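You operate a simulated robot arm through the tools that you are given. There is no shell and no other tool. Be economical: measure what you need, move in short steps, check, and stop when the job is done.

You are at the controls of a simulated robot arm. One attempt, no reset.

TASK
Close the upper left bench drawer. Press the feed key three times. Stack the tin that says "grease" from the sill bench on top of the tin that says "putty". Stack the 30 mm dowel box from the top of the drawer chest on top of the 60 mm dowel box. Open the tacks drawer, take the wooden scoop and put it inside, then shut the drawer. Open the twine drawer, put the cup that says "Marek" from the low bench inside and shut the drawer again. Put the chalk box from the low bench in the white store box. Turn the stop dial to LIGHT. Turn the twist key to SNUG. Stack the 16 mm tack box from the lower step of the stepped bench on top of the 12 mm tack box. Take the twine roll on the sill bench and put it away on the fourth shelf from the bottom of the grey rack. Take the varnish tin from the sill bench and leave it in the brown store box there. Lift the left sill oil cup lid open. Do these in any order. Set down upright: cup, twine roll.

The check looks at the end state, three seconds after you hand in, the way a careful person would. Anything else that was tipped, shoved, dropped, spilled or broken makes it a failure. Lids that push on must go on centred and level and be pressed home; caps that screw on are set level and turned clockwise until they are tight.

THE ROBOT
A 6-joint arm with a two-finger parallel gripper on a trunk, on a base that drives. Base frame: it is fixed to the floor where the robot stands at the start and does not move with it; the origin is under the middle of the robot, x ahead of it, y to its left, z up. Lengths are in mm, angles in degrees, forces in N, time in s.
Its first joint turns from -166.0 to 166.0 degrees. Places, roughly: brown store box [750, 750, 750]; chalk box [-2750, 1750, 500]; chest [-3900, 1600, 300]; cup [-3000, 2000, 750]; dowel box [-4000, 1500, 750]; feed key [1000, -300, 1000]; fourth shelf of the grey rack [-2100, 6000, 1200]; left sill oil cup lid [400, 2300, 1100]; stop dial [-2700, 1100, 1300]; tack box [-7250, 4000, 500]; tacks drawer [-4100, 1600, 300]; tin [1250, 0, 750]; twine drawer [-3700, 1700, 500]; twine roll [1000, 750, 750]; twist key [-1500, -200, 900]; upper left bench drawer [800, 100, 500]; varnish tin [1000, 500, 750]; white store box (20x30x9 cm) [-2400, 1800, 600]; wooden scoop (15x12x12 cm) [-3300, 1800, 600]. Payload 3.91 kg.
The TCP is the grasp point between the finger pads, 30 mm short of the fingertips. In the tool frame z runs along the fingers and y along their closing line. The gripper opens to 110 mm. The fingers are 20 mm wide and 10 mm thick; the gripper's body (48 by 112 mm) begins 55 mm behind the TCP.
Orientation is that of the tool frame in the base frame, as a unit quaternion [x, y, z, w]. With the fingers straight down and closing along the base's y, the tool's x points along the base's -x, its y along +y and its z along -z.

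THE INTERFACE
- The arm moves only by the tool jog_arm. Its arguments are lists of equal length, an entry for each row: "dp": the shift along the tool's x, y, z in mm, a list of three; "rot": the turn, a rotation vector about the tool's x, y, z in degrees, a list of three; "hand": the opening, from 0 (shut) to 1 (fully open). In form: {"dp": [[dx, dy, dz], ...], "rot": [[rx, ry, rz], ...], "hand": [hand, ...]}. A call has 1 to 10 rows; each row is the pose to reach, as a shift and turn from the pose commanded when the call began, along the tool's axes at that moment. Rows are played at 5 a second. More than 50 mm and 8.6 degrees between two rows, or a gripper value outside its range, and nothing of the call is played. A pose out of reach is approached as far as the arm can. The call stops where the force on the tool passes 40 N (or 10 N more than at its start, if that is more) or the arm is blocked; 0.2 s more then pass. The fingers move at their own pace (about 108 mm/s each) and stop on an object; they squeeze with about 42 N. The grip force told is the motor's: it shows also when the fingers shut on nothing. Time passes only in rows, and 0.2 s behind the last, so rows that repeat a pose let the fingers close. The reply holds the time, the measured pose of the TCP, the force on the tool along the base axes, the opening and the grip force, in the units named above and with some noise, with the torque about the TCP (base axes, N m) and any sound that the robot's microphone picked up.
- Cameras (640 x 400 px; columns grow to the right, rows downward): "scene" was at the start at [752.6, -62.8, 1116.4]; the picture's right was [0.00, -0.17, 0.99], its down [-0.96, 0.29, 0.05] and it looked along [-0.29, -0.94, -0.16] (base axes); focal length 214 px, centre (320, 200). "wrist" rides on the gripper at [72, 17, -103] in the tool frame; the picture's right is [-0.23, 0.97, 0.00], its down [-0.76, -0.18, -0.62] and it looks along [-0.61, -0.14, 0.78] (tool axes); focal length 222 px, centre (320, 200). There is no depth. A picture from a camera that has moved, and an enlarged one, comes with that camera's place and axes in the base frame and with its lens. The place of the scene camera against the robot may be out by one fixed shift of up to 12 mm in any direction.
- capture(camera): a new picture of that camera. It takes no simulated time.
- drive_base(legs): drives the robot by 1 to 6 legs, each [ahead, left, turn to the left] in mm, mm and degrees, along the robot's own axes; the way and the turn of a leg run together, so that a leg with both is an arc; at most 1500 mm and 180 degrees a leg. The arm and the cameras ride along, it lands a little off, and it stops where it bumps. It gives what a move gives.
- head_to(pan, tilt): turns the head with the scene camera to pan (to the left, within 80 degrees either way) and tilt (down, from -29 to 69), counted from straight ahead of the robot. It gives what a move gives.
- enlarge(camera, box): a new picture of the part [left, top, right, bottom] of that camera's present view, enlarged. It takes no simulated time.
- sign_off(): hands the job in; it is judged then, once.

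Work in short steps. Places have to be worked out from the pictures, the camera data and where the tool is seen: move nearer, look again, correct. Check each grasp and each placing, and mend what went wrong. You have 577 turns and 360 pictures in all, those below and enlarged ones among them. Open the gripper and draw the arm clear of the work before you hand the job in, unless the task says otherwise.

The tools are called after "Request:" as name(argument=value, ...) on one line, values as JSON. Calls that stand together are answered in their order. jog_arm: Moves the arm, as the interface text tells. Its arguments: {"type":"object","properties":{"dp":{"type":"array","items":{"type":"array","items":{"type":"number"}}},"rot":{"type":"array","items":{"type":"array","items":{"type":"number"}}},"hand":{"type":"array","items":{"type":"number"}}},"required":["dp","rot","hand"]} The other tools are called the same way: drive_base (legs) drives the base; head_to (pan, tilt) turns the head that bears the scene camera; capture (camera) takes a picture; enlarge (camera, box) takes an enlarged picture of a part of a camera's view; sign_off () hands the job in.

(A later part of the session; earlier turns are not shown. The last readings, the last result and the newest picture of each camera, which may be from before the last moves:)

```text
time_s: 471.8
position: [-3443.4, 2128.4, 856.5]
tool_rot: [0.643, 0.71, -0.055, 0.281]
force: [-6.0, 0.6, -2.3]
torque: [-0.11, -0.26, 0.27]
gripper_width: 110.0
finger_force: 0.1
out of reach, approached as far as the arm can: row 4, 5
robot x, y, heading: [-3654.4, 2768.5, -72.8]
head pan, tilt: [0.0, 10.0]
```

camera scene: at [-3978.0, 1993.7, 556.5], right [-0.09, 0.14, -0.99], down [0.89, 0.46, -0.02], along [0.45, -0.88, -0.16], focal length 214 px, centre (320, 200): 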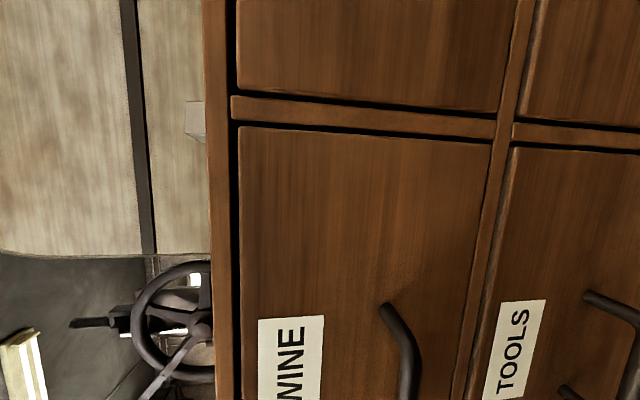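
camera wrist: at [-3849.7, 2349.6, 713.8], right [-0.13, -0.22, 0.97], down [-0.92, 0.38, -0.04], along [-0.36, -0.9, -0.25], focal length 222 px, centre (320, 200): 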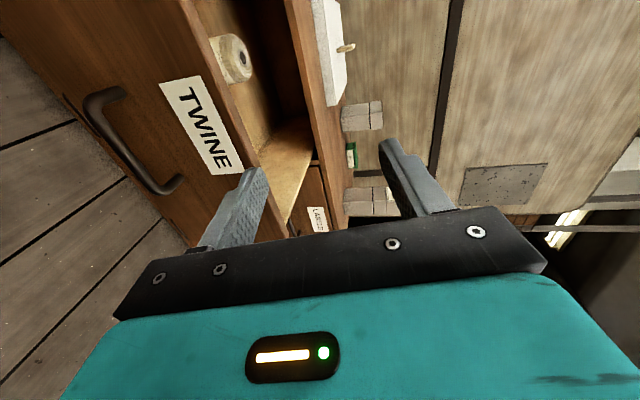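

Some roll crept in. Correct to φ=30°, no roll, facing az −72.

Request:
jog_arm(dp=[[0, 0, -5], [0, 0, -10], [0, 0, -10], [0, 0, -10], [0, 0, -10]], rot=[[1.2, -5.8, -3.5], [2.5, -11.7, -7], [3.7, -17.5, -10.4], [5, -23.4, -13.9], [6.2, -29.2, -17.4]], hand=[1, 1, 1, 1, 1])

```text
time_s: 473.0
position: [-3462.2, 2131.3, 859.6]
tool_rot: [0.477, 0.734, -0.314, 0.367]
force: [0.5, 0.3, 0.1]
torque: [0.01, 0.0, -0.01]
gripper_width: 109.8
finger_force: 0.1
robot x, y, heading: [-3654.1, 2765.8, -72.8]
head pan, tilt: [0.0, 10.0]
```

Trim the roll, then pitch to vertical in-plane.

Request:
jog_arm(dp=[[0, 0, 0], [0, 0, 0]], rot=[[0, 0, 4], [0, 0, 7.6]], hand=[1, 1])

Request:
jog_arm(dp=[[-5, 0, 5], [-10, 0, 10], [-15, 0, 15], [-20, 0, 20], [-25, 0, 25], [-30, 0, 30], [-35, 0, 35]], rot=[[0, 8.3, 0], [0, 16.6, 0], [0, 24.9, 0], [0, 33.2, 0], [0, 41.5, 0], [0, 49.8, 0], [0, 58, 0]], hand=[1, 1, 1, 1, 1, 1, 1])

```text
time_s: 473.6
position: [-3459.9, 2132.6, 861.1]
tool_rot: [0.512, 0.7, -0.298, 0.4]
force: [0.0, -0.5, -0.1]
torque: [-0.01, 0.0, 0.0]
gripper_width: 109.7
finger_force: 0.0
robot x, y, heading: [-3656.5, 2764.0, -72.9]
head pan, tilt: [0.0, 10.0]
```

```text
time_s: 475.2
position: [-3447.1, 2088.2, 873.9]
tool_rot: [0.592, 0.806, -0.01, 0.009]
force: [-0.8, 0.2, 0.2]
torque: [-0.01, -0.06, -0.01]
gripper_width: 110.2
finger_force: 0.0
robot x, y, heading: [-3654.1, 2765.4, -72.8]
head pan, tilt: [0.0, 10.0]
```

Vertical again. Drive left 250 and ahead 60, and yaw to close along the bench depth.

Request:
drive_base(legs=[[60, 250, 0]])

Request:
jog_arm(dp=[[0, 0, 0], [0, 0, 0], [0, 0, 0], [0, 0, 0], [0, 0, 0], [0, 0, 0], [0, 0, 0], [0, 0, 0], [0, 0, 0], [0, 0, 0]], rot=[[0, 0, -8.5], [0, 0, -17], [0, 0, -25.5], [0, 0, -34], [0, 0, -42.5], [0, 0, -51], [0, 0, -59.5], [0, 0, -68], [0, 0, -76.5], [0, 0, -85]], hand=[1, 1, 1, 1, 1, 1, 1, 1, 1, 1])

Request:
capture(camera="scene")

Request:
capture(camera="wrist")

```text
time_s: 477.0
position: [-3191.6, 2102.1, 873.0]
tool_rot: [0.592, 0.806, -0.011, 0.009]
force: [-0.4, 0.1, -0.4]
torque: [-0.03, -0.06, 0.0]
gripper_width: 109.9
finger_force: 0.0
robot x, y, heading: [-3395.5, 2780.4, -72.8]
head pan, tilt: [0.0, 10.0]
```

```text
time_s: 479.2
position: [-3190.7, 2100.3, 873.0]
tool_rot: [-0.109, 0.994, -0.014, -0.002]
force: [-0.7, 0.9, -0.5]
torque: [0.01, -0.03, -0.03]
gripper_width: 109.8
finger_force: 0.0
robot x, y, heading: [-3399.4, 2782.4, -73.0]
head pan, tilt: [0.0, 10.0]
```

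```text
153 pictures are left
camera scene: at [-3108.6, 2122.4, 911.9], right [0.22, -0.98, 0.03], down [-0.96, -0.21, 0.18], along [-0.17, -0.07, -0.98], focal length 214 px, centre (320, 200)
```

scene: 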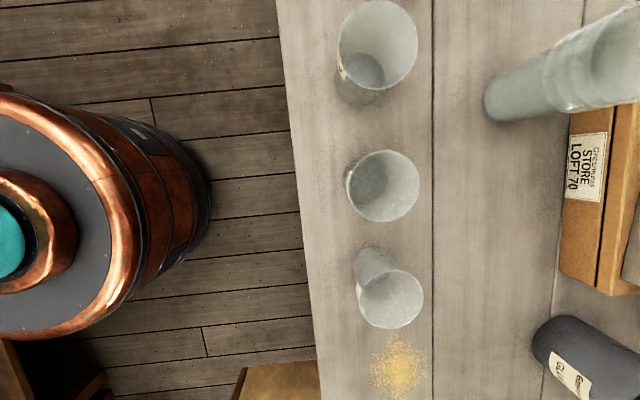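

```text
152 pictures are left
camera wrist: at [-3266.2, 2105.8, 976.8], right [0.01, 1.0, -0.03], down [0.78, 0.01, 0.62], along [0.62, -0.03, -0.78], focal length 222 px, centre (320, 200)
```

wrist: 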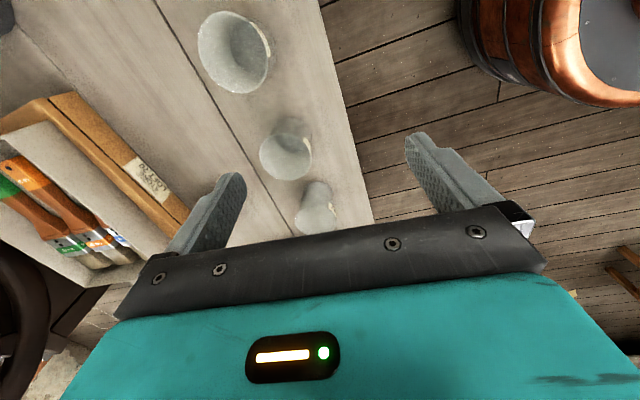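

Cups unmoved. Marek at (−3121, 2043). Tuck the head, move over it and check.

Request:
head_to(pan=0, tilt=69)

Request:
jog_arm(dp=[[-28, -35, 0], [-56, -71, 30], [-56, -71, 70], [-56, -71, 110]], rot=[[-0.8, 0, 0], [-1.6, 0, 0], [-1.6, 0, 0], [-1.6, 0, 0]], hand=[1, 1, 1, 1])

Request:
capture(camera="wrist")

```text
time_s: 480.5
position: [-3190.9, 2101.8, 872.4]
tool_rot: [-0.108, 0.994, -0.014, -0.001]
force: [-1.0, -0.1, 0.4]
torque: [-0.01, -0.03, 0.01]
gripper_width: 110.0
finger_force: 0.1
robot x, y, heading: [-3396.0, 2781.9, -73.0]
head pan, tilt: [0.0, 68.8]
```

```text
refused: row 2 steps farther than a row can; nothing moved
```

```text
151 pictures are left
camera wrist: at [-3266.1, 2106.1, 976.8], right [0.01, 1.0, -0.03], down [0.78, 0.01, 0.62], along [0.62, -0.03, -0.78], focal length 222 px, centre (320, 200)
```

wrist: 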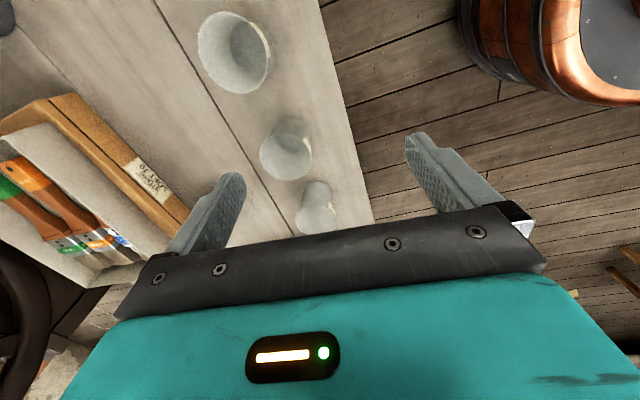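

Request:
jog_arm(dp=[[-28, -35, 0], [-56, -71, 0], [-56, -71, 40], [-56, -71, 80], [-56, -71, 110]], rot=[[-0.8, 0, 0], [-1.6, 0, 0], [-1.6, 0, 0], [-1.6, 0, 0], [-1.6, 0, 0]], hand=[1, 1, 1, 1, 1])

Request:
capture(camera="wrist")

```text
time_s: 481.7
position: [-3118.3, 2041.6, 763.8]
tool_rot: [-0.107, 0.994, -0.001, -0.003]
force: [-0.3, 0.7, 0.6]
torque: [-0.07, -0.02, -0.01]
gripper_width: 110.0
finger_force: 0.1
robot x, y, heading: [-3399.5, 2777.9, -72.8]
head pan, tilt: [0.0, 68.8]
```

```text
150 pictures are left
camera wrist: at [-3193.9, 2042.9, 868.9], right [0.01, 1.0, 0.0], down [0.79, -0.01, 0.62], along [0.62, -0.01, -0.79], focal length 222 px, centre (320, 200)
```

wrist: 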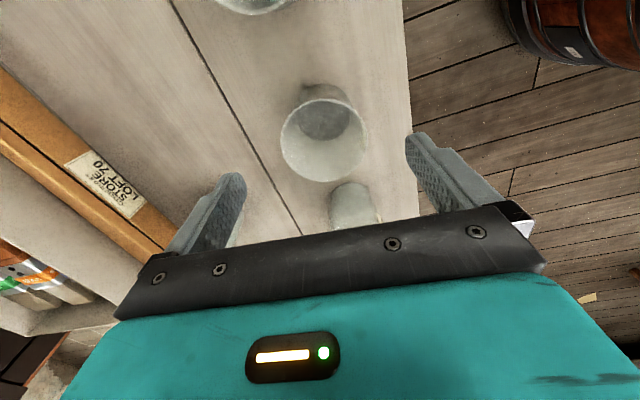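

Centred over Marek. Descend to z≈656 and close gently.

Request:
jog_arm(dp=[[-4, 2, 40], [-4, 2, 80], [-4, 2, 108], [-4, 2, 108], [-4, 2, 108], [-4, 2, 108]], rot=[[0, 0, 0], [0, 0, 0], [0, 0, 0], [0, 0, 0], [0, 0, 0], [0, 0, 0]], hand=[1, 1, 1, 0.5, 0, 0])

Request:
capture(camera="wrist")

```text
time_s: 483.1
position: [-3114.5, 2044.6, 655.1]
tool_rot: [-0.108, 0.994, 0.0, -0.003]
force: [-0.1, 0.2, 1.0]
torque: [0.04, 0.0, -0.01]
gripper_width: 75.0
finger_force: 42.4
robot x, y, heading: [-3394.9, 2779.9, -73.1]
head pan, tilt: [0.0, 68.8]
```

```text
149 pictures are left
camera wrist: at [-3190.9, 2047.2, 760.4], right [0.01, 1.0, 0.0], down [0.79, -0.01, 0.62], along [0.62, -0.01, -0.79], focal length 222 px, centre (320, 200)
```

wrist: 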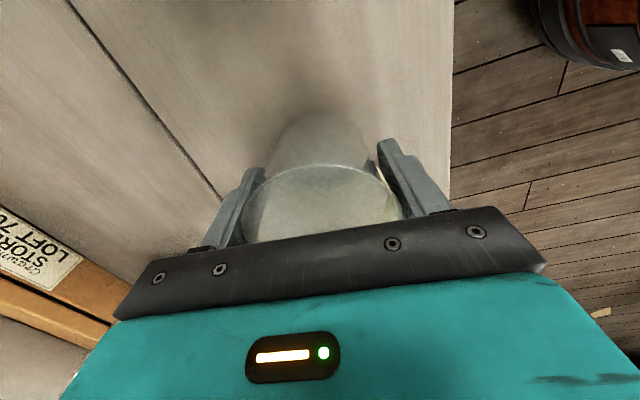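

Cup gripped (75 mm). Lift straight up 220 mm.

Request:
jog_arm(dp=[[0, 0, -10], [0, 0, -35], [0, 0, -75], [0, 0, -115], [0, 0, -155], [0, 0, -195], [0, 0, -230]], rot=[[0, 0, 0], [0, 0, 0], [0, 0, 0], [0, 0, 0], [0, 0, 0], [0, 0, 0], [0, 0, 0]], hand=[0, 0, 0, 0, 0, 0, 0])

Request:
capture(camera="wrist")

```text
time_s: 484.7
position: [-3116.1, 2042.8, 887.5]
tool_rot: [-0.108, 0.994, 0.0, -0.003]
force: [-0.5, 0.4, -0.3]
torque: [0.03, -0.02, -0.01]
gripper_width: 75.2
finger_force: 42.2
robot x, y, heading: [-3397.6, 2783.5, -72.9]
head pan, tilt: [0.0, 68.8]
```

```text
148 pictures are left
camera wrist: at [-3191.8, 2045.5, 992.5], right [0.01, 1.0, 0.0], down [0.79, -0.01, 0.62], along [0.62, -0.01, -0.79], focal length 222 px, centre (320, 200)
```

wrist: 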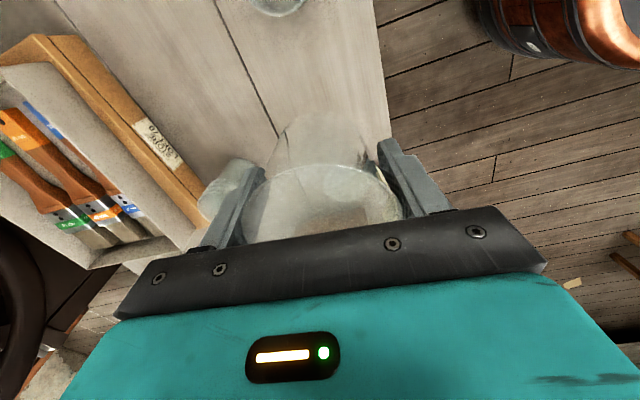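

Cup held upright. Drive back and right to the TWINE drawer.

Request:
drive_base(legs=[[-70, 0, 0], [0, -730, 0]])

Request:
head_to(pan=0, tilt=0)

Request:
capture(camera="scene")

```text
time_s: 489.3
position: [-3836.2, 1899.2, 889.0]
tool_rot: [-0.105, 0.994, 0.0, -0.002]
force: [-0.4, 0.2, -0.5]
torque: [0.01, 0.05, 0.01]
gripper_width: 75.0
finger_force: 42.5
robot x, y, heading: [-4110.8, 2636.6, -73.2]
head pan, tilt: [0.0, 68.8]
```

```text
time_s: 490.7
position: [-3835.7, 1898.9, 888.8]
tool_rot: [-0.106, 0.994, 0.0, -0.003]
force: [0.2, 0.5, 0.2]
torque: [-0.03, 0.0, 0.01]
gripper_width: 75.2
finger_force: 42.3
robot x, y, heading: [-4115.8, 2639.4, -73.3]
head pan, tilt: [0.0, 0.0]
```

```text
147 pictures are left
camera scene: at [-3738.2, 1922.4, 929.9], right [0.21, -0.98, 0.0], down [-0.98, -0.21, 0.01], along [-0.01, 0.0, -1.0], focal length 214 px, centre (320, 200)
```

scene: 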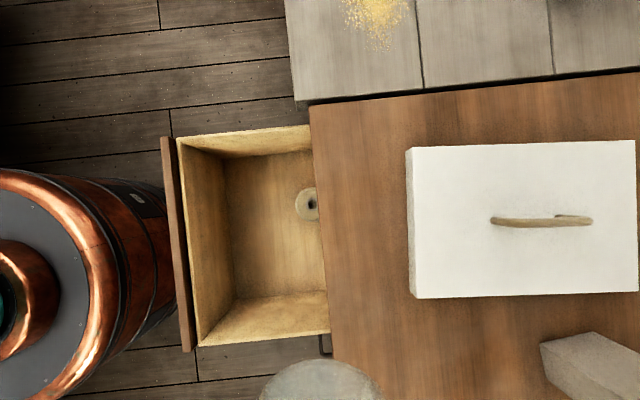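

The open drawer is clear except a small reel. Tuck the head, move over the drawer's middle and lower.

Request:
head_to(pan=0, tilt=69)

Request:
jog_arm(dp=[[12, 38, 0], [24, 76, 0], [35, 113, 0], [35, 113, 45], [35, 113, 90], [35, 113, 135], [35, 113, 180], [35, 113, 225], [35, 113, 270]], rot=[[0, 0, 0], [0, 0, 0], [0, 0, 0], [0, 0, 0], [0, 0, 0], [0, 0, 0], [0, 0, 0], [0, 0, 0], [0, 0, 0]], hand=[0, 0, 0, 0, 0, 0, 0, 0, 0])

Request:
capture(camera="wrist")

```text
time_s: 492.1
position: [-3835.7, 1900.5, 887.9]
tool_rot: [-0.106, 0.994, 0.0, -0.003]
force: [0.1, 0.2, -0.8]
torque: [-0.03, -0.01, 0.04]
gripper_width: 75.2
finger_force: 42.3
robot x, y, heading: [-4109.2, 2637.6, -73.1]
head pan, tilt: [0.0, 68.8]
```

```text
time_s: 494.1
position: [-3895.0, 2002.1, 614.0]
tool_rot: [-0.105, 0.994, -0.001, -0.002]
force: [0.5, 0.1, 0.7]
torque: [-0.03, -0.04, 0.0]
gripper_width: 75.3
finger_force: 42.2
robot x, y, heading: [-4114.7, 2634.7, -73.3]
head pan, tilt: [0.0, 68.8]
```

```text
146 pictures are left
camera wrist: at [-3970.4, 2003.8, 719.7], right [0.02, 1.0, 0.0], down [0.78, -0.01, 0.62], along [0.62, -0.01, -0.79], focal length 222 px, centre (320, 200)
```

wrist: 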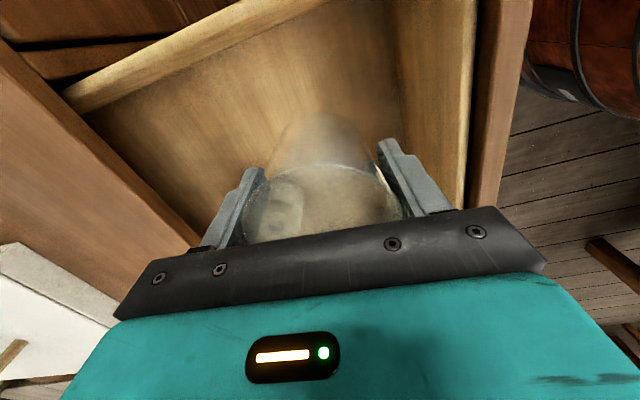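

Lower on.

Request:
jog_arm(dp=[[0, 0, 30], [0, 0, 60], [0, 0, 85], [0, 0, 95], [0, 0, 101], [0, 0, 107], [0, 0, 113], [0, 0, 119], [0, 0, 125], [0, 0, 131]], rot=[[0, 0, 0], [0, 0, 0], [0, 0, 0], [0, 0, 0], [0, 0, 0], [0, 0, 0], [0, 0, 0], [0, 0, 0], [0, 0, 0], [0, 0, 0]], hand=[0, 0, 0, 0, 0, 0, 0, 0, 0, 0])

```text
time_s: 496.3
position: [-3895.5, 2002.8, 487.0]
tool_rot: [-0.106, 0.994, 0.0, -0.003]
force: [0.5, 0.4, -0.3]
torque: [-0.01, 0.0, 0.06]
gripper_width: 75.0
finger_force: 41.9
robot x, y, heading: [-4112.5, 2636.9, -73.1]
head pan, tilt: [0.0, 68.8]
```

Request:
jog_arm(dp=[[0, 0, 4], [0, 0, 8], [0, 0, 12], [0, 0, 16], [0, 0, 20], [0, 0, 24], [0, 0, 28], [0, 0, 32], [0, 0, 36]], rot=[[0, 0, 0], [0, 0, 0], [0, 0, 0], [0, 0, 0], [0, 0, 0], [0, 0, 0], [0, 0, 0], [0, 0, 0], [0, 0, 0]], hand=[0, 0, 0, 0, 0, 0, 0, 0, 0])

Request:
capture(camera="wrist")

```text
time_s: 497.3
position: [-3896.4, 1999.7, 474.7]
tool_rot: [-0.105, 0.994, -0.004, -0.003]
force: [0.5, -0.7, 12.8]
torque: [0.02, 1.09, 0.1]
gripper_width: 75.3
finger_force: 42.0
robot x, y, heading: [-4111.1, 2635.6, -73.2]
head pan, tilt: [0.0, 68.8]
stopped in row 5: the force on the tool passed its limit at 52 N (the readings are from after the stop); the commanded pose is now the measured one
```

```text
145 pictures are left
camera wrist: at [-3970.6, 2002.5, 578.8], right [0.02, 1.0, -0.01], down [0.78, -0.01, 0.62], along [0.62, -0.02, -0.78], focal length 222 px, centre (320, 200)
```

wrist: 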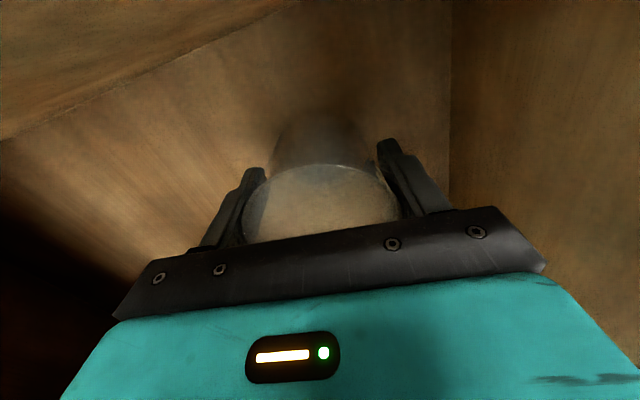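

Contact, but the torque suggests the wrist camera may touch the drawer's side. Rise 5, shift 20 mm left, and lower again.

Request:
jog_arm(dp=[[0, 0, -6], [-10, 0, -6], [-20, 0, -6], [-20, 0, 0], [-20, 0, 3], [-20, 0, 6], [-20, 0, 9], [-20, 0, 12]], rot=[[0, 0, 0], [0, 0, 0], [0, 0, 0], [0, 0, 0], [0, 0, 0], [0, 0, 0], [0, 0, 0], [0, 0, 0]], hand=[0, 0, 0, 0, 0, 0, 0, 0])

```text
time_s: 498.8
position: [-3875.3, 2001.6, 470.1]
tool_rot: [-0.106, 0.994, -0.007, -0.001]
force: [0.0, -1.6, 17.1]
torque: [0.08, 0.04, -0.07]
gripper_width: 75.4
finger_force: 41.6
robot x, y, heading: [-4114.8, 2635.7, -73.3]
head pan, tilt: [0.0, 68.8]
stopped in row 7: the force on the tool passed its limit at 44 N (the readings are from after the stop); the commanded pose is now the measured one
```

Now a clean contact (no torque): cup is on the drawer floor. Open and rise.

Request:
jog_arm(dp=[[0, 0, 0], [0, 0, 0], [0, 0, -15], [0, 0, -50], [0, 0, -90], [0, 0, -135], [0, 0, -180], [0, 0, -225], [0, 0, -270], [0, 0, -310]], rot=[[0, 0, 0], [0, 0, 0], [0, 0, 0], [0, 0, 0], [0, 0, 0], [0, 0, 0], [0, 0, 0], [0, 0, 0], [0, 0, 0], [0, 0, 0]], hand=[0.85, 0.92, 0.92, 0.92, 0.92, 0.92, 0.92, 0.92, 0.92, 0.92])

Request:
head_to(pan=0, tilt=15)

Request:
capture(camera="scene")

```text
time_s: 501.0
position: [-3875.3, 2008.4, 776.1]
tool_rot: [-0.106, 0.994, -0.004, -0.002]
force: [1.1, -0.1, -1.7]
torque: [0.01, 0.01, -0.03]
gripper_width: 101.2
finger_force: 0.0
robot x, y, heading: [-4113.2, 2637.4, -73.1]
head pan, tilt: [0.0, 68.8]
```

```text
time_s: 502.3
position: [-3876.7, 2008.9, 775.0]
tool_rot: [-0.106, 0.994, -0.005, -0.002]
force: [-0.2, 0.7, 0.2]
torque: [-0.01, -0.02, 0.01]
gripper_width: 101.1
finger_force: 0.0
robot x, y, heading: [-4116.5, 2638.2, -73.1]
head pan, tilt: [0.0, 15.0]
```

```text
144 pictures are left
camera scene: at [-3801.7, 2026.7, 814.4], right [0.21, -0.98, 0.01], down [-0.94, -0.2, 0.26], along [-0.26, -0.06, -0.96], focal length 214 px, centre (320, 200)
```

scene: 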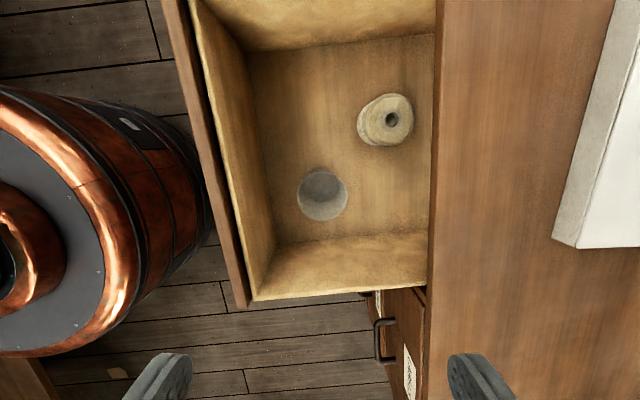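

Cup stands in the drawer. Close it: turn the tool in-plane and move in front of the panel.

Request:
head_to(pan=0, tilt=69)

Request:
jog_arm(dp=[[11, 19, 0], [22, 39, 0], [33, 58, 0], [43, 78, 0], [54, 97, 0], [65, 116, 0], [76, 136, 0], [87, 155, 0], [98, 175, 0], [109, 194, 0]], rot=[[0, 0, 8.5], [0, 0, 17], [0, 0, 25.5], [0, 0, 34], [0, 0, 42.5], [0, 0, 51], [0, 0, 59.5], [0, 0, 68], [0, 0, 76.5], [0, 0, 85]], hand=[0, 0, 0, 0, 0, 0, 0, 0, 0, 0])

```text
time_s: 503.5
position: [-3876.2, 2009.2, 775.8]
tool_rot: [-0.106, 0.994, -0.006, -0.002]
force: [0.3, -0.4, 0.1]
torque: [0.0, 0.02, -0.01]
gripper_width: 101.0
finger_force: 0.0
robot x, y, heading: [-4113.4, 2638.8, -73.2]
head pan, tilt: [0.0, 68.8]
```

```text
time_s: 505.7
position: [-4023.5, 2172.5, 778.4]
tool_rot: [0.595, 0.804, -0.005, 0.001]
force: [-0.8, -0.1, -0.2]
torque: [-0.02, 0.02, -0.03]
gripper_width: 0.0
finger_force: 37.6
robot x, y, heading: [-4114.8, 2639.7, -73.0]
head pan, tilt: [0.0, 68.8]
```

Lower in front of the panel to z≈555.

Request:
jog_arm(dp=[[0, 0, 45], [0, 0, 90], [0, 0, 135], [0, 0, 180], [0, 0, 222]], rot=[[0, 0, 0], [0, 0, 0], [0, 0, 0], [0, 0, 0], [0, 0, 0]], hand=[0, 0, 0, 0, 0])

Request:
capture(camera="wrist")

```text
time_s: 506.9
position: [-4022.0, 2170.8, 555.1]
tool_rot: [0.594, 0.804, -0.005, 0.003]
force: [0.0, -0.4, 0.5]
torque: [-0.01, 0.02, 0.0]
gripper_width: 0.0
finger_force: 38.0
robot x, y, heading: [-4114.8, 2640.5, -73.1]
head pan, tilt: [0.0, 68.8]
```

```text
143 pictures are left
camera wrist: at [-4028.4, 2246.8, 658.5], right [1.0, 0.07, 0.0], down [0.06, -0.77, 0.63], along [0.04, -0.63, -0.78], focal length 222 px, centre (320, 200)
```

wrist: 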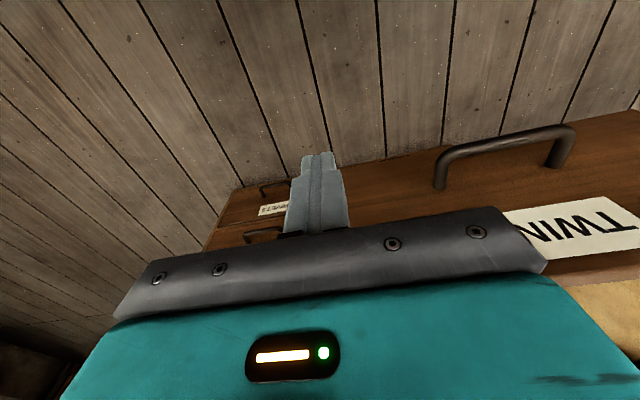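

The tip is near the panel's edge; shift 60 mm left, then push in.

Request:
jog_arm(dp=[[0, 30, 0], [0, 58, 0]], rot=[[0, 0, 0], [0, 0, 0]], hand=[0, 0])

Request:
capture(camera="wrist")

```text
time_s: 507.5
position: [-3966.6, 2187.7, 554.8]
tool_rot: [0.594, 0.804, -0.005, 0.001]
force: [-0.6, -0.7, -0.5]
torque: [0.01, -0.01, -0.03]
gripper_width: 0.1
finger_force: 37.3
robot x, y, heading: [-4117.3, 2637.0, -73.1]
head pan, tilt: [0.0, 68.8]
```

```text
142 pictures are left
camera wrist: at [-3972.6, 2264.0, 657.7], right [1.0, 0.07, 0.0], down [0.05, -0.77, 0.63], along [0.04, -0.63, -0.78], focal length 222 px, centre (320, 200)
```

wrist: 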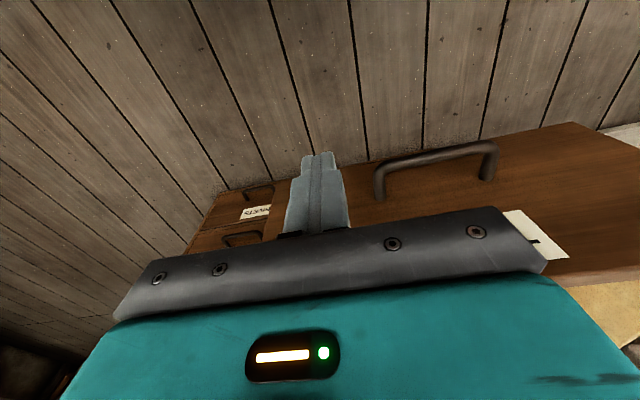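

Push the drawer inward.

Request:
jog_arm(dp=[[-40, 0, 0], [-65, 0, 0], [-85, 0, 0], [-105, 0, 0], [-125, 0, 0], [-145, 0, 0], [-165, 0, 0], [-185, 0, 0], [-205, 0, 0], [-225, 0, 0]], rot=[[0, 0, 0], [0, 0, 0], [0, 0, 0], [0, 0, 0], [0, 0, 0], [0, 0, 0], [0, 0, 0], [0, 0, 0], [0, 0, 0], [0, 0, 0]], hand=[0, 0, 0, 0, 0, 0, 0, 0, 0, 0])

Request:
capture(camera="wrist")

```text
time_s: 509.7
position: [-3901.4, 1972.9, 556.5]
tool_rot: [0.595, 0.804, -0.005, 0.002]
force: [0.4, 1.0, -0.4]
torque: [0.01, -0.02, 0.02]
gripper_width: 0.0
finger_force: 37.5
robot x, y, heading: [-4115.3, 2637.2, -73.4]
head pan, tilt: [0.0, 68.8]
```

```text
141 pictures are left
camera wrist: at [-3906.8, 2048.3, 659.5], right [1.0, 0.07, 0.0], down [0.06, -0.77, 0.63], along [0.04, -0.63, -0.78], focal length 222 px, centre (320, 200)
```

wrist: 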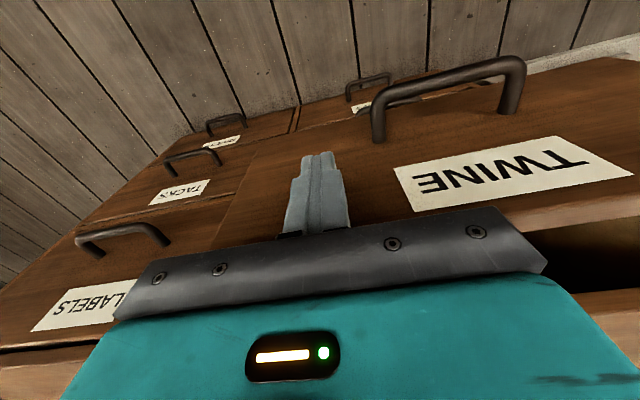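

Continue the last ~80 mm.

Request:
jog_arm(dp=[[-15, 0, 0], [-30, 0, 0], [-42, 0, 0], [-54, 0, 0], [-62, 0, 0], [-68, 0, 0], [-74, 0, 0], [-80, 0, 0], [-86, 0, 0]], rot=[[0, 0, 0], [0, 0, 0], [0, 0, 0], [0, 0, 0], [0, 0, 0], [0, 0, 0], [0, 0, 0], [0, 0, 0], [0, 0, 0]], hand=[0, 0, 0, 0, 0, 0, 0, 0, 0])

Request:
capture(camera="wrist")

```text
time_s: 511.7
position: [-3876.0, 1893.5, 556.9]
tool_rot: [0.594, 0.804, -0.005, 0.002]
force: [-10.8, 26.8, 8.6]
torque: [-0.17, -0.13, 0.32]
gripper_width: 0.1
finger_force: 37.9
robot x, y, heading: [-4109.9, 2636.4, -72.7]
head pan, tilt: [0.0, 68.8]
```

```text
140 pictures are left
camera wrist: at [-3882.2, 1968.6, 660.8], right [1.0, 0.07, 0.0], down [0.06, -0.77, 0.63], along [0.04, -0.63, -0.78], focal length 222 px, centre (320, 200)
```

wrist: 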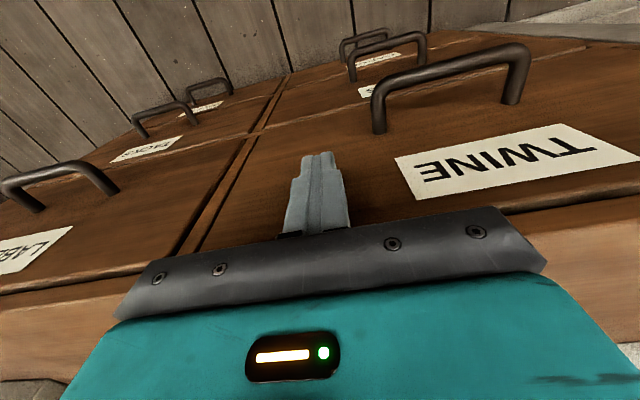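

TWINE drawer is shut. Retreat and rise.

Request:
jog_arm(dp=[[30, 0, 0], [65, 0, -10], [65, 0, -50], [65, 0, -95], [65, 0, -140], [65, 0, -185], [65, 0, -230], [65, 0, -275], [65, 0, -310]], rot=[[0, 0, 0], [0, 0, 0], [0, 0, 0], [0, 0, 0], [0, 0, 0], [0, 0, 0], [0, 0, 0], [0, 0, 0], [0, 0, 0]], hand=[0, 0, 0, 0, 0, 0, 0, 0, 0])

Request:
head_to(pan=0, tilt=20)

Request:
capture(camera="scene")

```text
time_s: 513.7
position: [-3894.9, 1955.7, 866.7]
tool_rot: [0.594, 0.804, -0.005, 0.002]
force: [0.6, -0.3, 0.1]
torque: [-0.01, 0.01, 0.03]
gripper_width: 0.1
finger_force: 37.0
robot x, y, heading: [-4112.7, 2638.8, -73.0]
head pan, tilt: [0.0, 68.8]
```

```text
time_s: 514.9
position: [-3894.7, 1954.9, 866.4]
tool_rot: [0.595, 0.804, -0.005, 0.002]
force: [0.7, 0.8, 0.7]
torque: [0.0, -0.01, -0.02]
gripper_width: 0.0
finger_force: 37.7
robot x, y, heading: [-4112.0, 2639.4, -73.2]
head pan, tilt: [0.0, 20.0]
```

```text
139 pictures are left
camera scene: at [-3881.6, 1881.0, 906.2], right [-0.96, -0.29, 0.01], down [-0.28, 0.9, 0.33], along [-0.1, 0.32, -0.94], focal length 214 px, centre (320, 200)
```

scene: 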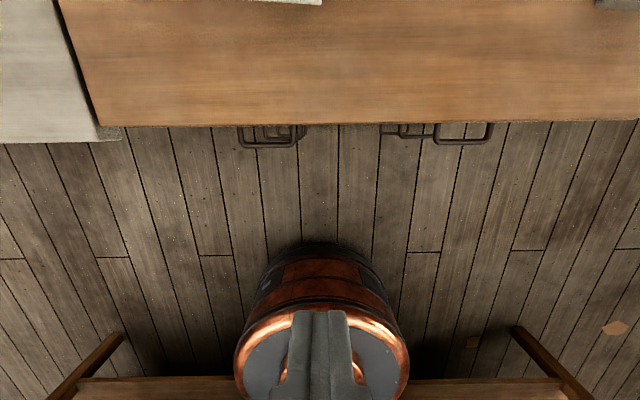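

All drawers are shut. Next the chalk box: drive along the lane and around the bench's far end.

Request:
drive_base(legs=[[0, 1450, 0], [0, 480, 0]])

```text
time_s: 524.6
position: [-2047.5, 2490.0, 865.3]
tool_rot: [0.603, 0.798, -0.005, 0.003]
force: [-0.4, 0.7, 1.0]
torque: [0.01, -0.02, 0.04]
gripper_width: 0.0
finger_force: 37.4
robot x, y, heading: [-2253.6, 3176.9, -74.5]
head pan, tilt: [0.0, 20.0]
```

Request:
drive_base(legs=[[1280, 0, 0], [0, 0, -88]])

Request:
head_to(pan=0, tilt=-29)

Request:
capture(camera="scene")

```text
time_s: 534.8
position: [-2586.8, 1704.0, 866.0]
tool_rot: [0.988, 0.156, -0.005, -0.002]
force: [0.6, -1.1, 0.4]
torque: [0.0, -0.02, 0.01]
gripper_width: 0.1
finger_force: 37.3
robot x, y, heading: [-1909.6, 1933.6, -162.0]
head pan, tilt: [0.0, 20.0]
```

```text
time_s: 535.9
position: [-2587.7, 1704.5, 866.6]
tool_rot: [0.988, 0.156, -0.005, -0.002]
force: [-0.2, 0.0, 0.2]
torque: [0.03, -0.01, -0.03]
gripper_width: 0.0
finger_force: 38.0
robot x, y, heading: [-1910.3, 1937.2, -162.1]
head pan, tilt: [0.0, -28.6]
```

```text
138 pictures are left
camera scene: at [-2739.7, 1657.2, 933.3], right [-0.31, 0.95, 0.01], down [0.83, 0.27, -0.49], along [-0.46, -0.15, -0.87], focal length 214 px, centre (320, 200)
```

scene: 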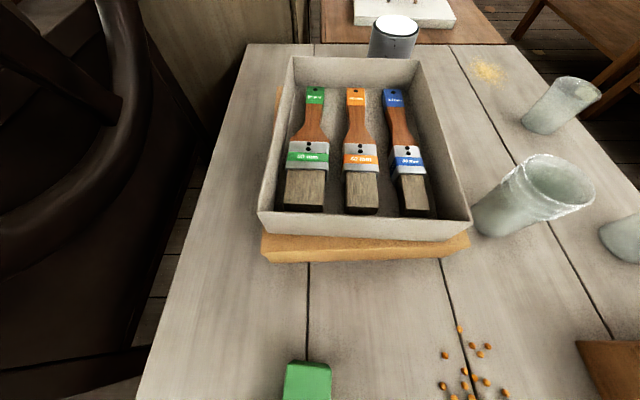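

Green chalk box is close below. View straight down.

Request:
head_to(pan=0, tilt=15)

Request:
capture(camera="scene")

Request:
capture(camera="wrist")

```text
time_s: 537.0
position: [-2587.8, 1704.7, 866.3]
tool_rot: [0.988, 0.157, -0.005, -0.001]
force: [-0.3, -0.2, -0.6]
torque: [0.0, -0.05, 0.0]
gripper_width: 0.0
finger_force: 38.0
robot x, y, heading: [-1908.8, 1930.8, -162.2]
head pan, tilt: [0.0, 15.0]
```

```text
137 pictures are left
camera scene: at [-2679.0, 1677.1, 906.3], right [-0.31, 0.95, 0.01], down [0.92, 0.3, 0.25], along [0.23, 0.08, -0.97], focal length 214 px, centre (320, 200)
```

scene: 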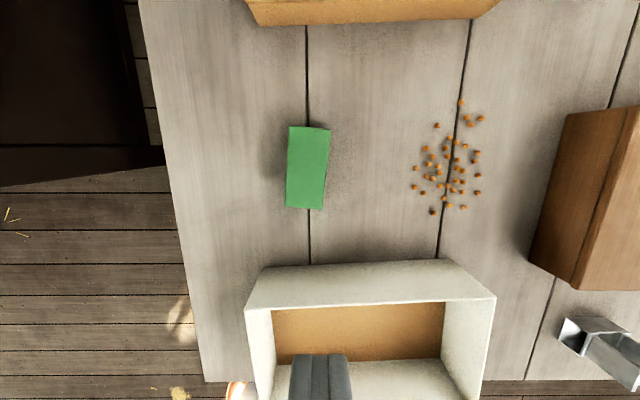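

```text
136 pictures are left
camera wrist: at [-2513.8, 1710.9, 969.7], right [0.08, -1.0, 0.0], down [-0.77, -0.07, 0.63], along [-0.63, -0.05, -0.78], focal length 222 px, centre (320, 200)
```

wrist: 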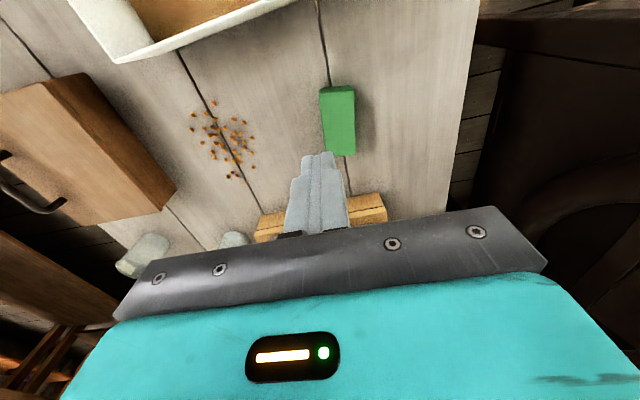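

Chalk box at ≈ (−2643, 1672), ~56 mm wide, aligned with the gripper. Open, move over it and lower part-way.

Request:
jog_arm(dp=[[-31, 7, 0], [-62, 14, 0], [-62, 14, 45], [-62, 14, 90], [-62, 14, 135], [-62, 14, 165]], rot=[[0, 0, 0], [0, 0, 0], [0, 0, 0], [0, 0, 0], [0, 0, 0], [0, 0, 0]], hand=[1, 1, 1, 1, 1, 1])

Request:
capture(camera="wrist")

Request:
capture(camera="scene")

```text
time_s: 538.5
position: [-2643.5, 1671.0, 701.7]
tool_rot: [0.988, 0.157, -0.006, -0.001]
force: [-0.1, -0.3, -0.6]
torque: [0.01, -0.01, -0.01]
gripper_width: 110.0
finger_force: 0.1
robot x, y, heading: [-1912.3, 1933.1, -162.4]
head pan, tilt: [0.0, 15.0]
```

```text
135 pictures are left
camera wrist: at [-2570.3, 1678.2, 804.0], right [0.08, -1.0, 0.0], down [-0.77, -0.07, 0.63], along [-0.63, -0.05, -0.78], focal length 222 px, centre (320, 200)
```

wrist: 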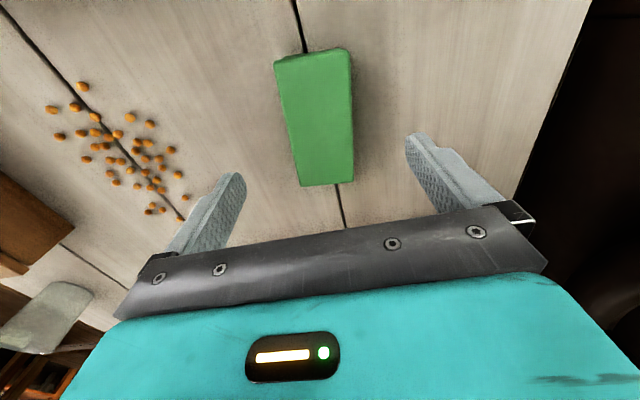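

```text
134 pictures are left
camera scene: at [-2735.5, 1644.4, 740.7], right [-0.31, 0.95, 0.01], down [0.92, 0.3, 0.25], along [0.24, 0.08, -0.97], focal length 214 px, centre (320, 200)
```

scene: 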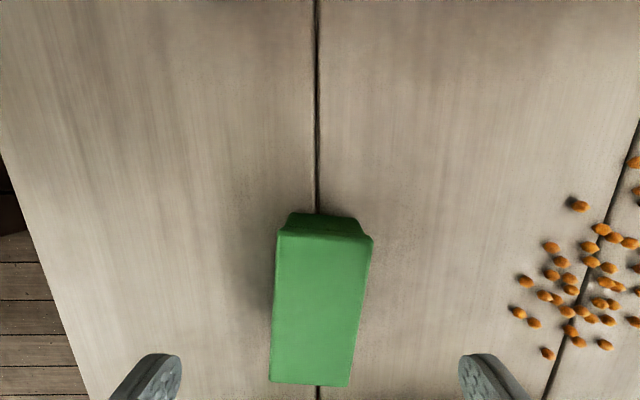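

Lower to z≈608 and close.

Request:
jog_arm(dp=[[0, 4, 40], [0, 4, 75], [0, 4, 93], [0, 4, 93], [0, 4, 93], [0, 4, 93]], rot=[[0, 0, 0], [0, 0, 0], [0, 0, 0], [0, 0, 0], [0, 0, 0], [0, 0, 0]], hand=[1, 1, 1, 0.3, 0, 0])

Request:
jog_arm(dp=[[0, 0, -15], [0, 0, -50], [0, 0, -95], [0, 0, -140], [0, 0, -185]], rot=[[0, 0, 0], [0, 0, 0], [0, 0, 0], [0, 0, 0], [0, 0, 0]], hand=[0, 0, 0, 0, 0])

Request:
capture(camera="wrist")

Request:
capture(camera="scene")

```text
time_s: 539.1
position: [-2645.6, 1667.3, 629.6]
tool_rot: [0.988, 0.157, -0.007, -0.001]
force: [10.8, 5.3, 17.2]
torque: [-0.81, -0.79, 0.72]
gripper_width: 109.4
finger_force: 0.1
robot x, y, heading: [-1910.2, 1934.1, -162.1]
head pan, tilt: [0.0, 15.0]
stopped in row 3: the force on the tool passed its limit at 143 N (the readings are from after the stop); the commanded pose is now the measured one
```

```text
time_s: 540.3
position: [-2640.7, 1667.2, 812.5]
tool_rot: [0.988, 0.157, -0.006, -0.001]
force: [0.0, -0.1, -1.7]
torque: [0.03, -0.02, -0.01]
gripper_width: 50.2
finger_force: 41.5
robot x, y, heading: [-1906.9, 1934.1, -162.2]
head pan, tilt: [0.0, 15.0]
```

```text
133 pictures are left
camera wrist: at [-2567.4, 1675.3, 917.0], right [0.09, -1.0, 0.0], down [-0.77, -0.07, 0.63], along [-0.63, -0.05, -0.78], focal length 222 px, centre (320, 200)
```

wrist: 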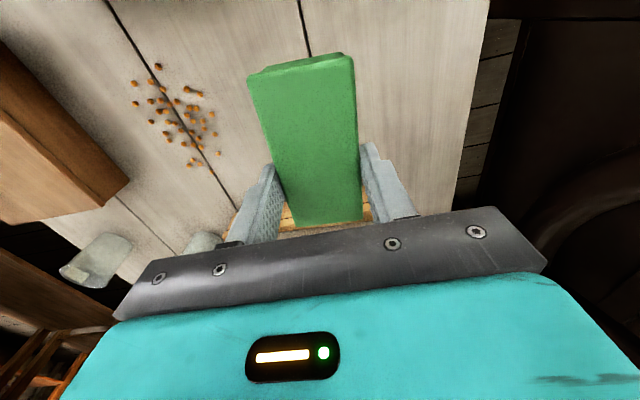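

```text
132 pictures are left
camera scene: at [-2732.6, 1641.4, 853.7], right [-0.31, 0.95, 0.0], down [0.92, 0.3, 0.25], along [0.24, 0.08, -0.97], focal length 214 px, centre (320, 200)
```

scene: 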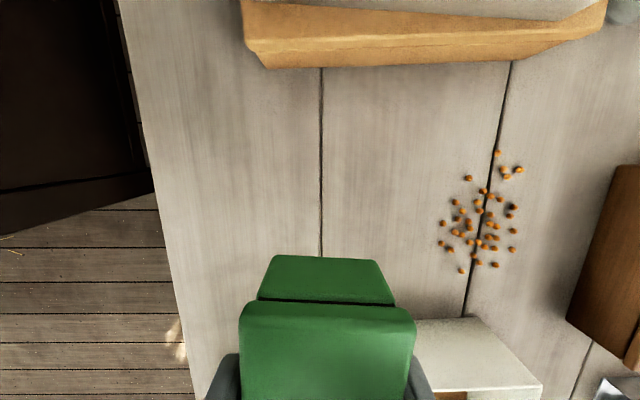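

Chalk box held. Carry it over the white box, centre ≈ (−2440, 1825).

Request:
jog_arm(dp=[[40, -15, 0], [80, -29, 0], [120, -44, 0], [160, -59, 0], [200, -74, 0], [239, -88, 0]], rot=[[0, 0, 0], [0, 0, 0], [0, 0, 0], [0, 0, 0], [0, 0, 0], [0, 0, 0]], hand=[0, 0, 0, 0, 0, 0])

Request:
capture(camera="wrist")

Request:
capture(camera="scene")

```text
time_s: 541.7
position: [-2444.7, 1825.5, 812.9]
tool_rot: [0.987, 0.158, -0.007, -0.002]
force: [0.0, -0.5, -0.9]
torque: [-0.03, 0.03, -0.01]
gripper_width: 50.2
finger_force: 42.1
robot x, y, heading: [-1908.6, 1933.5, -162.5]
head pan, tilt: [0.0, 15.0]
```

```text
131 pictures are left
camera wrist: at [-2369.8, 1832.2, 915.4], right [0.09, -1.0, 0.0], down [-0.77, -0.07, 0.63], along [-0.63, -0.05, -0.77], focal length 222 px, centre (320, 200)
```

wrist: 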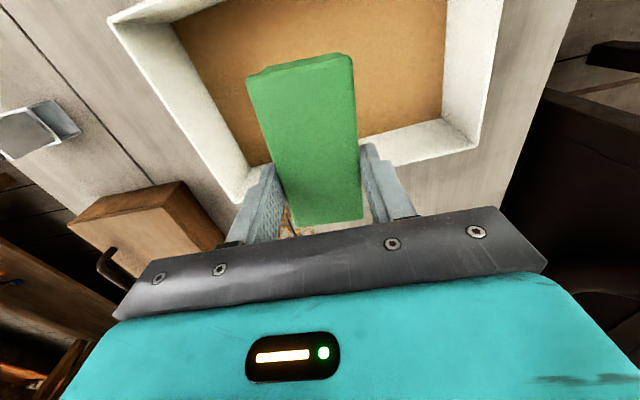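

```text
130 pictures are left
camera scene: at [-2535.1, 1798.1, 852.3], right [-0.31, 0.95, 0.0], down [0.92, 0.3, 0.25], along [0.23, 0.08, -0.97], focal length 214 px, centre (320, 200)
```

scene: 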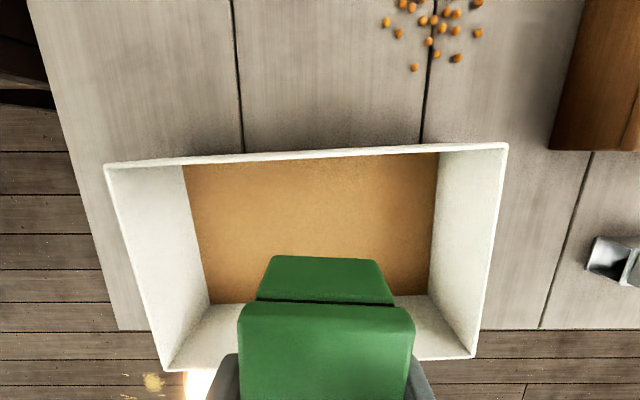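

Centred over the white box. Tuck the head and lower.

Request:
head_to(pan=0, tilt=69)

Request:
jog_arm(dp=[[0, 0, 45], [0, 0, 90], [0, 0, 130], [0, 0, 150], [0, 0, 158], [0, 0, 164], [0, 0, 170], [0, 0, 176], [0, 0, 182]], rot=[[0, 0, 0], [0, 0, 0], [0, 0, 0], [0, 0, 0], [0, 0, 0], [0, 0, 0], [0, 0, 0], [0, 0, 0], [0, 0, 0]], hand=[0, 0, 0, 0, 0, 0, 0, 0, 0])

```text
time_s: 542.9
position: [-2444.5, 1825.0, 813.7]
tool_rot: [0.988, 0.157, -0.006, -0.001]
force: [-0.8, -0.1, -1.1]
torque: [-0.01, 0.01, 0.0]
gripper_width: 49.7
finger_force: 41.8
robot x, y, heading: [-1907.0, 1935.8, -162.1]
head pan, tilt: [0.0, 68.8]
```

```text
time_s: 544.3
position: [-2445.6, 1825.3, 653.3]
tool_rot: [0.988, 0.155, -0.008, -0.002]
force: [3.5, 0.8, 15.8]
torque: [-0.02, 0.01, -0.15]
gripper_width: 49.6
finger_force: 41.8
robot x, y, heading: [-1906.6, 1931.6, -162.5]
head pan, tilt: [0.0, 68.8]
stopped in row 6: the force on the tool passed its limit at 43 N (the readings are from after the stop); the commanded pose is now the measured one
```

Chalk touches the box floor. Open and rise.

Request:
jog_arm(dp=[[0, 0, 0], [0, 0, 0], [0, 0, -20], [0, 0, -60], [0, 0, -105], [0, 0, -150], [0, 0, -195]], rot=[[0, 0, 0], [0, 0, 0], [0, 0, 0], [0, 0, 0], [0, 0, 0], [0, 0, 0], [0, 0, 0]], hand=[0.7, 0.75, 0.75, 0.75, 0.75, 0.75, 0.75])

Request:
head_to(pan=0, tilt=20)

Request:
capture(camera="scene")

```text
time_s: 545.9
position: [-2443.3, 1826.2, 848.2]
tool_rot: [0.987, 0.158, -0.007, -0.001]
force: [-0.4, -0.8, 0.1]
torque: [0.03, -0.02, 0.02]
gripper_width: 82.7
finger_force: 0.0
robot x, y, heading: [-1905.6, 1934.0, -162.2]
head pan, tilt: [0.0, 68.8]
```

```text
time_s: 547.0
position: [-2443.9, 1826.2, 846.0]
tool_rot: [0.988, 0.157, -0.009, -0.001]
force: [0.7, -1.3, 0.0]
torque: [0.02, 0.01, -0.02]
gripper_width: 82.5
finger_force: 0.0
robot x, y, heading: [-1910.4, 1932.5, -162.3]
head pan, tilt: [0.0, 20.0]
```

```text
129 pictures are left
camera scene: at [-2527.1, 1801.4, 887.4], right [-0.31, 0.95, 0.0], down [0.9, 0.29, 0.33], along [0.31, 0.11, -0.94], focal length 214 px, centre (320, 200)
```

scene: 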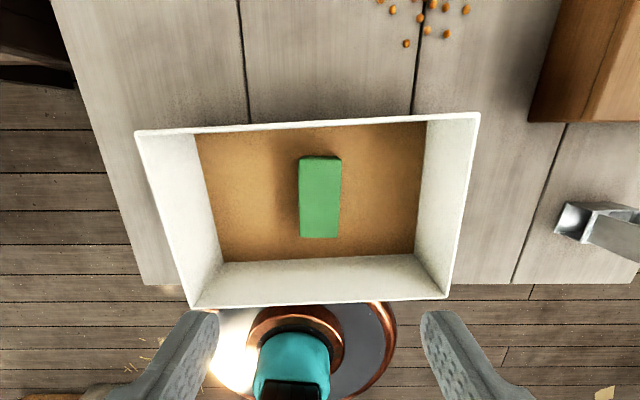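

Chalk box is in the white box. Next the stop dial: raise and level the tool for a look toward it.

Request:
jog_arm(dp=[[0, 0, -40], [0, 0, -80], [0, 0, -120], [0, 0, -160], [0, 0, -200], [0, 0, -240], [0, 0, -270], [0, 0, -300]], rot=[[0, 0, 0], [0, -7, 0], [0, -14, 0], [0, -21, 0], [0, -28, 0], [0, -35, 0], [0, -42, 0], [0, -50, 0]], hand=[0.75, 0.75, 0.75, 0.75, 0.75, 0.75, 0.75, 0.75])

Request:
drive_base(legs=[[0, 0, 40]])

Request:
head_to(pan=0, tilt=-25)

Request:
capture(camera="scene")

```text
time_s: 548.8
position: [-2439.4, 1824.6, 1147.4]
tool_rot: [0.892, 0.143, -0.425, 0.065]
force: [-1.0, 0.1, 0.4]
torque: [0.01, -0.01, -0.04]
gripper_width: 82.2
finger_force: 0.0
robot x, y, heading: [-1902.4, 1930.8, -162.3]
head pan, tilt: [0.0, 20.0]
```

```text
time_s: 551.1
position: [-2240.7, 1505.9, 1146.4]
tool_rot: [0.787, 0.443, -0.376, 0.209]
force: [1.2, 0.7, -0.7]
torque: [0.02, 0.0, -0.01]
gripper_width: 82.5
finger_force: 0.1
robot x, y, heading: [-1905.9, 1933.5, -121.7]
head pan, tilt: [0.0, 20.0]
```

```text
time_s: 552.2
position: [-2240.9, 1506.3, 1145.7]
tool_rot: [0.787, 0.442, -0.376, 0.208]
force: [-0.1, -0.8, -0.3]
torque: [-0.02, 0.0, 0.03]
gripper_width: 82.3
finger_force: 0.0
robot x, y, heading: [-1910.8, 1932.7, -121.7]
head pan, tilt: [0.0, -25.0]
```

```text
128 pictures are left
camera scene: at [-2274.4, 1465.7, 1300.0], right [-0.85, 0.52, 0.0], down [0.12, 0.21, -0.97], along [-0.51, -0.83, -0.25], focal length 214 px, centre (320, 200)
```

scene: 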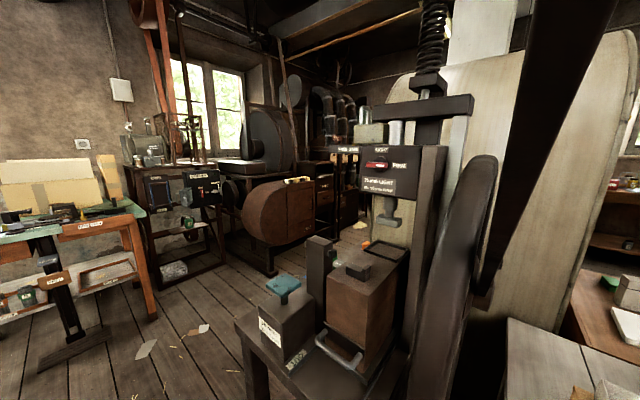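

The press with the dial is right ahead. Enlarge it.

Request:
enlarge(camera="scene", box=[340, 135, 440, 205])

```text
5.71 times, centred on (390, 170) of scene
camera zoom: at [-2274.4, 1465.7, 1300.0], right [-0.85, 0.52, 0.0], down [0.12, 0.21, -0.97], along [-0.51, -0.83, -0.25], focal length 1226 px, centre (-80, 371)
```

zoom: 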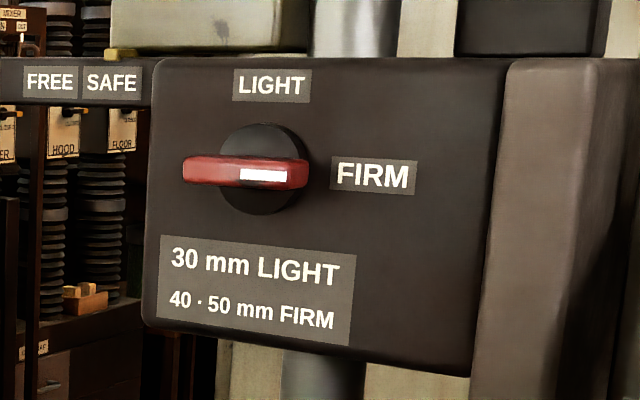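

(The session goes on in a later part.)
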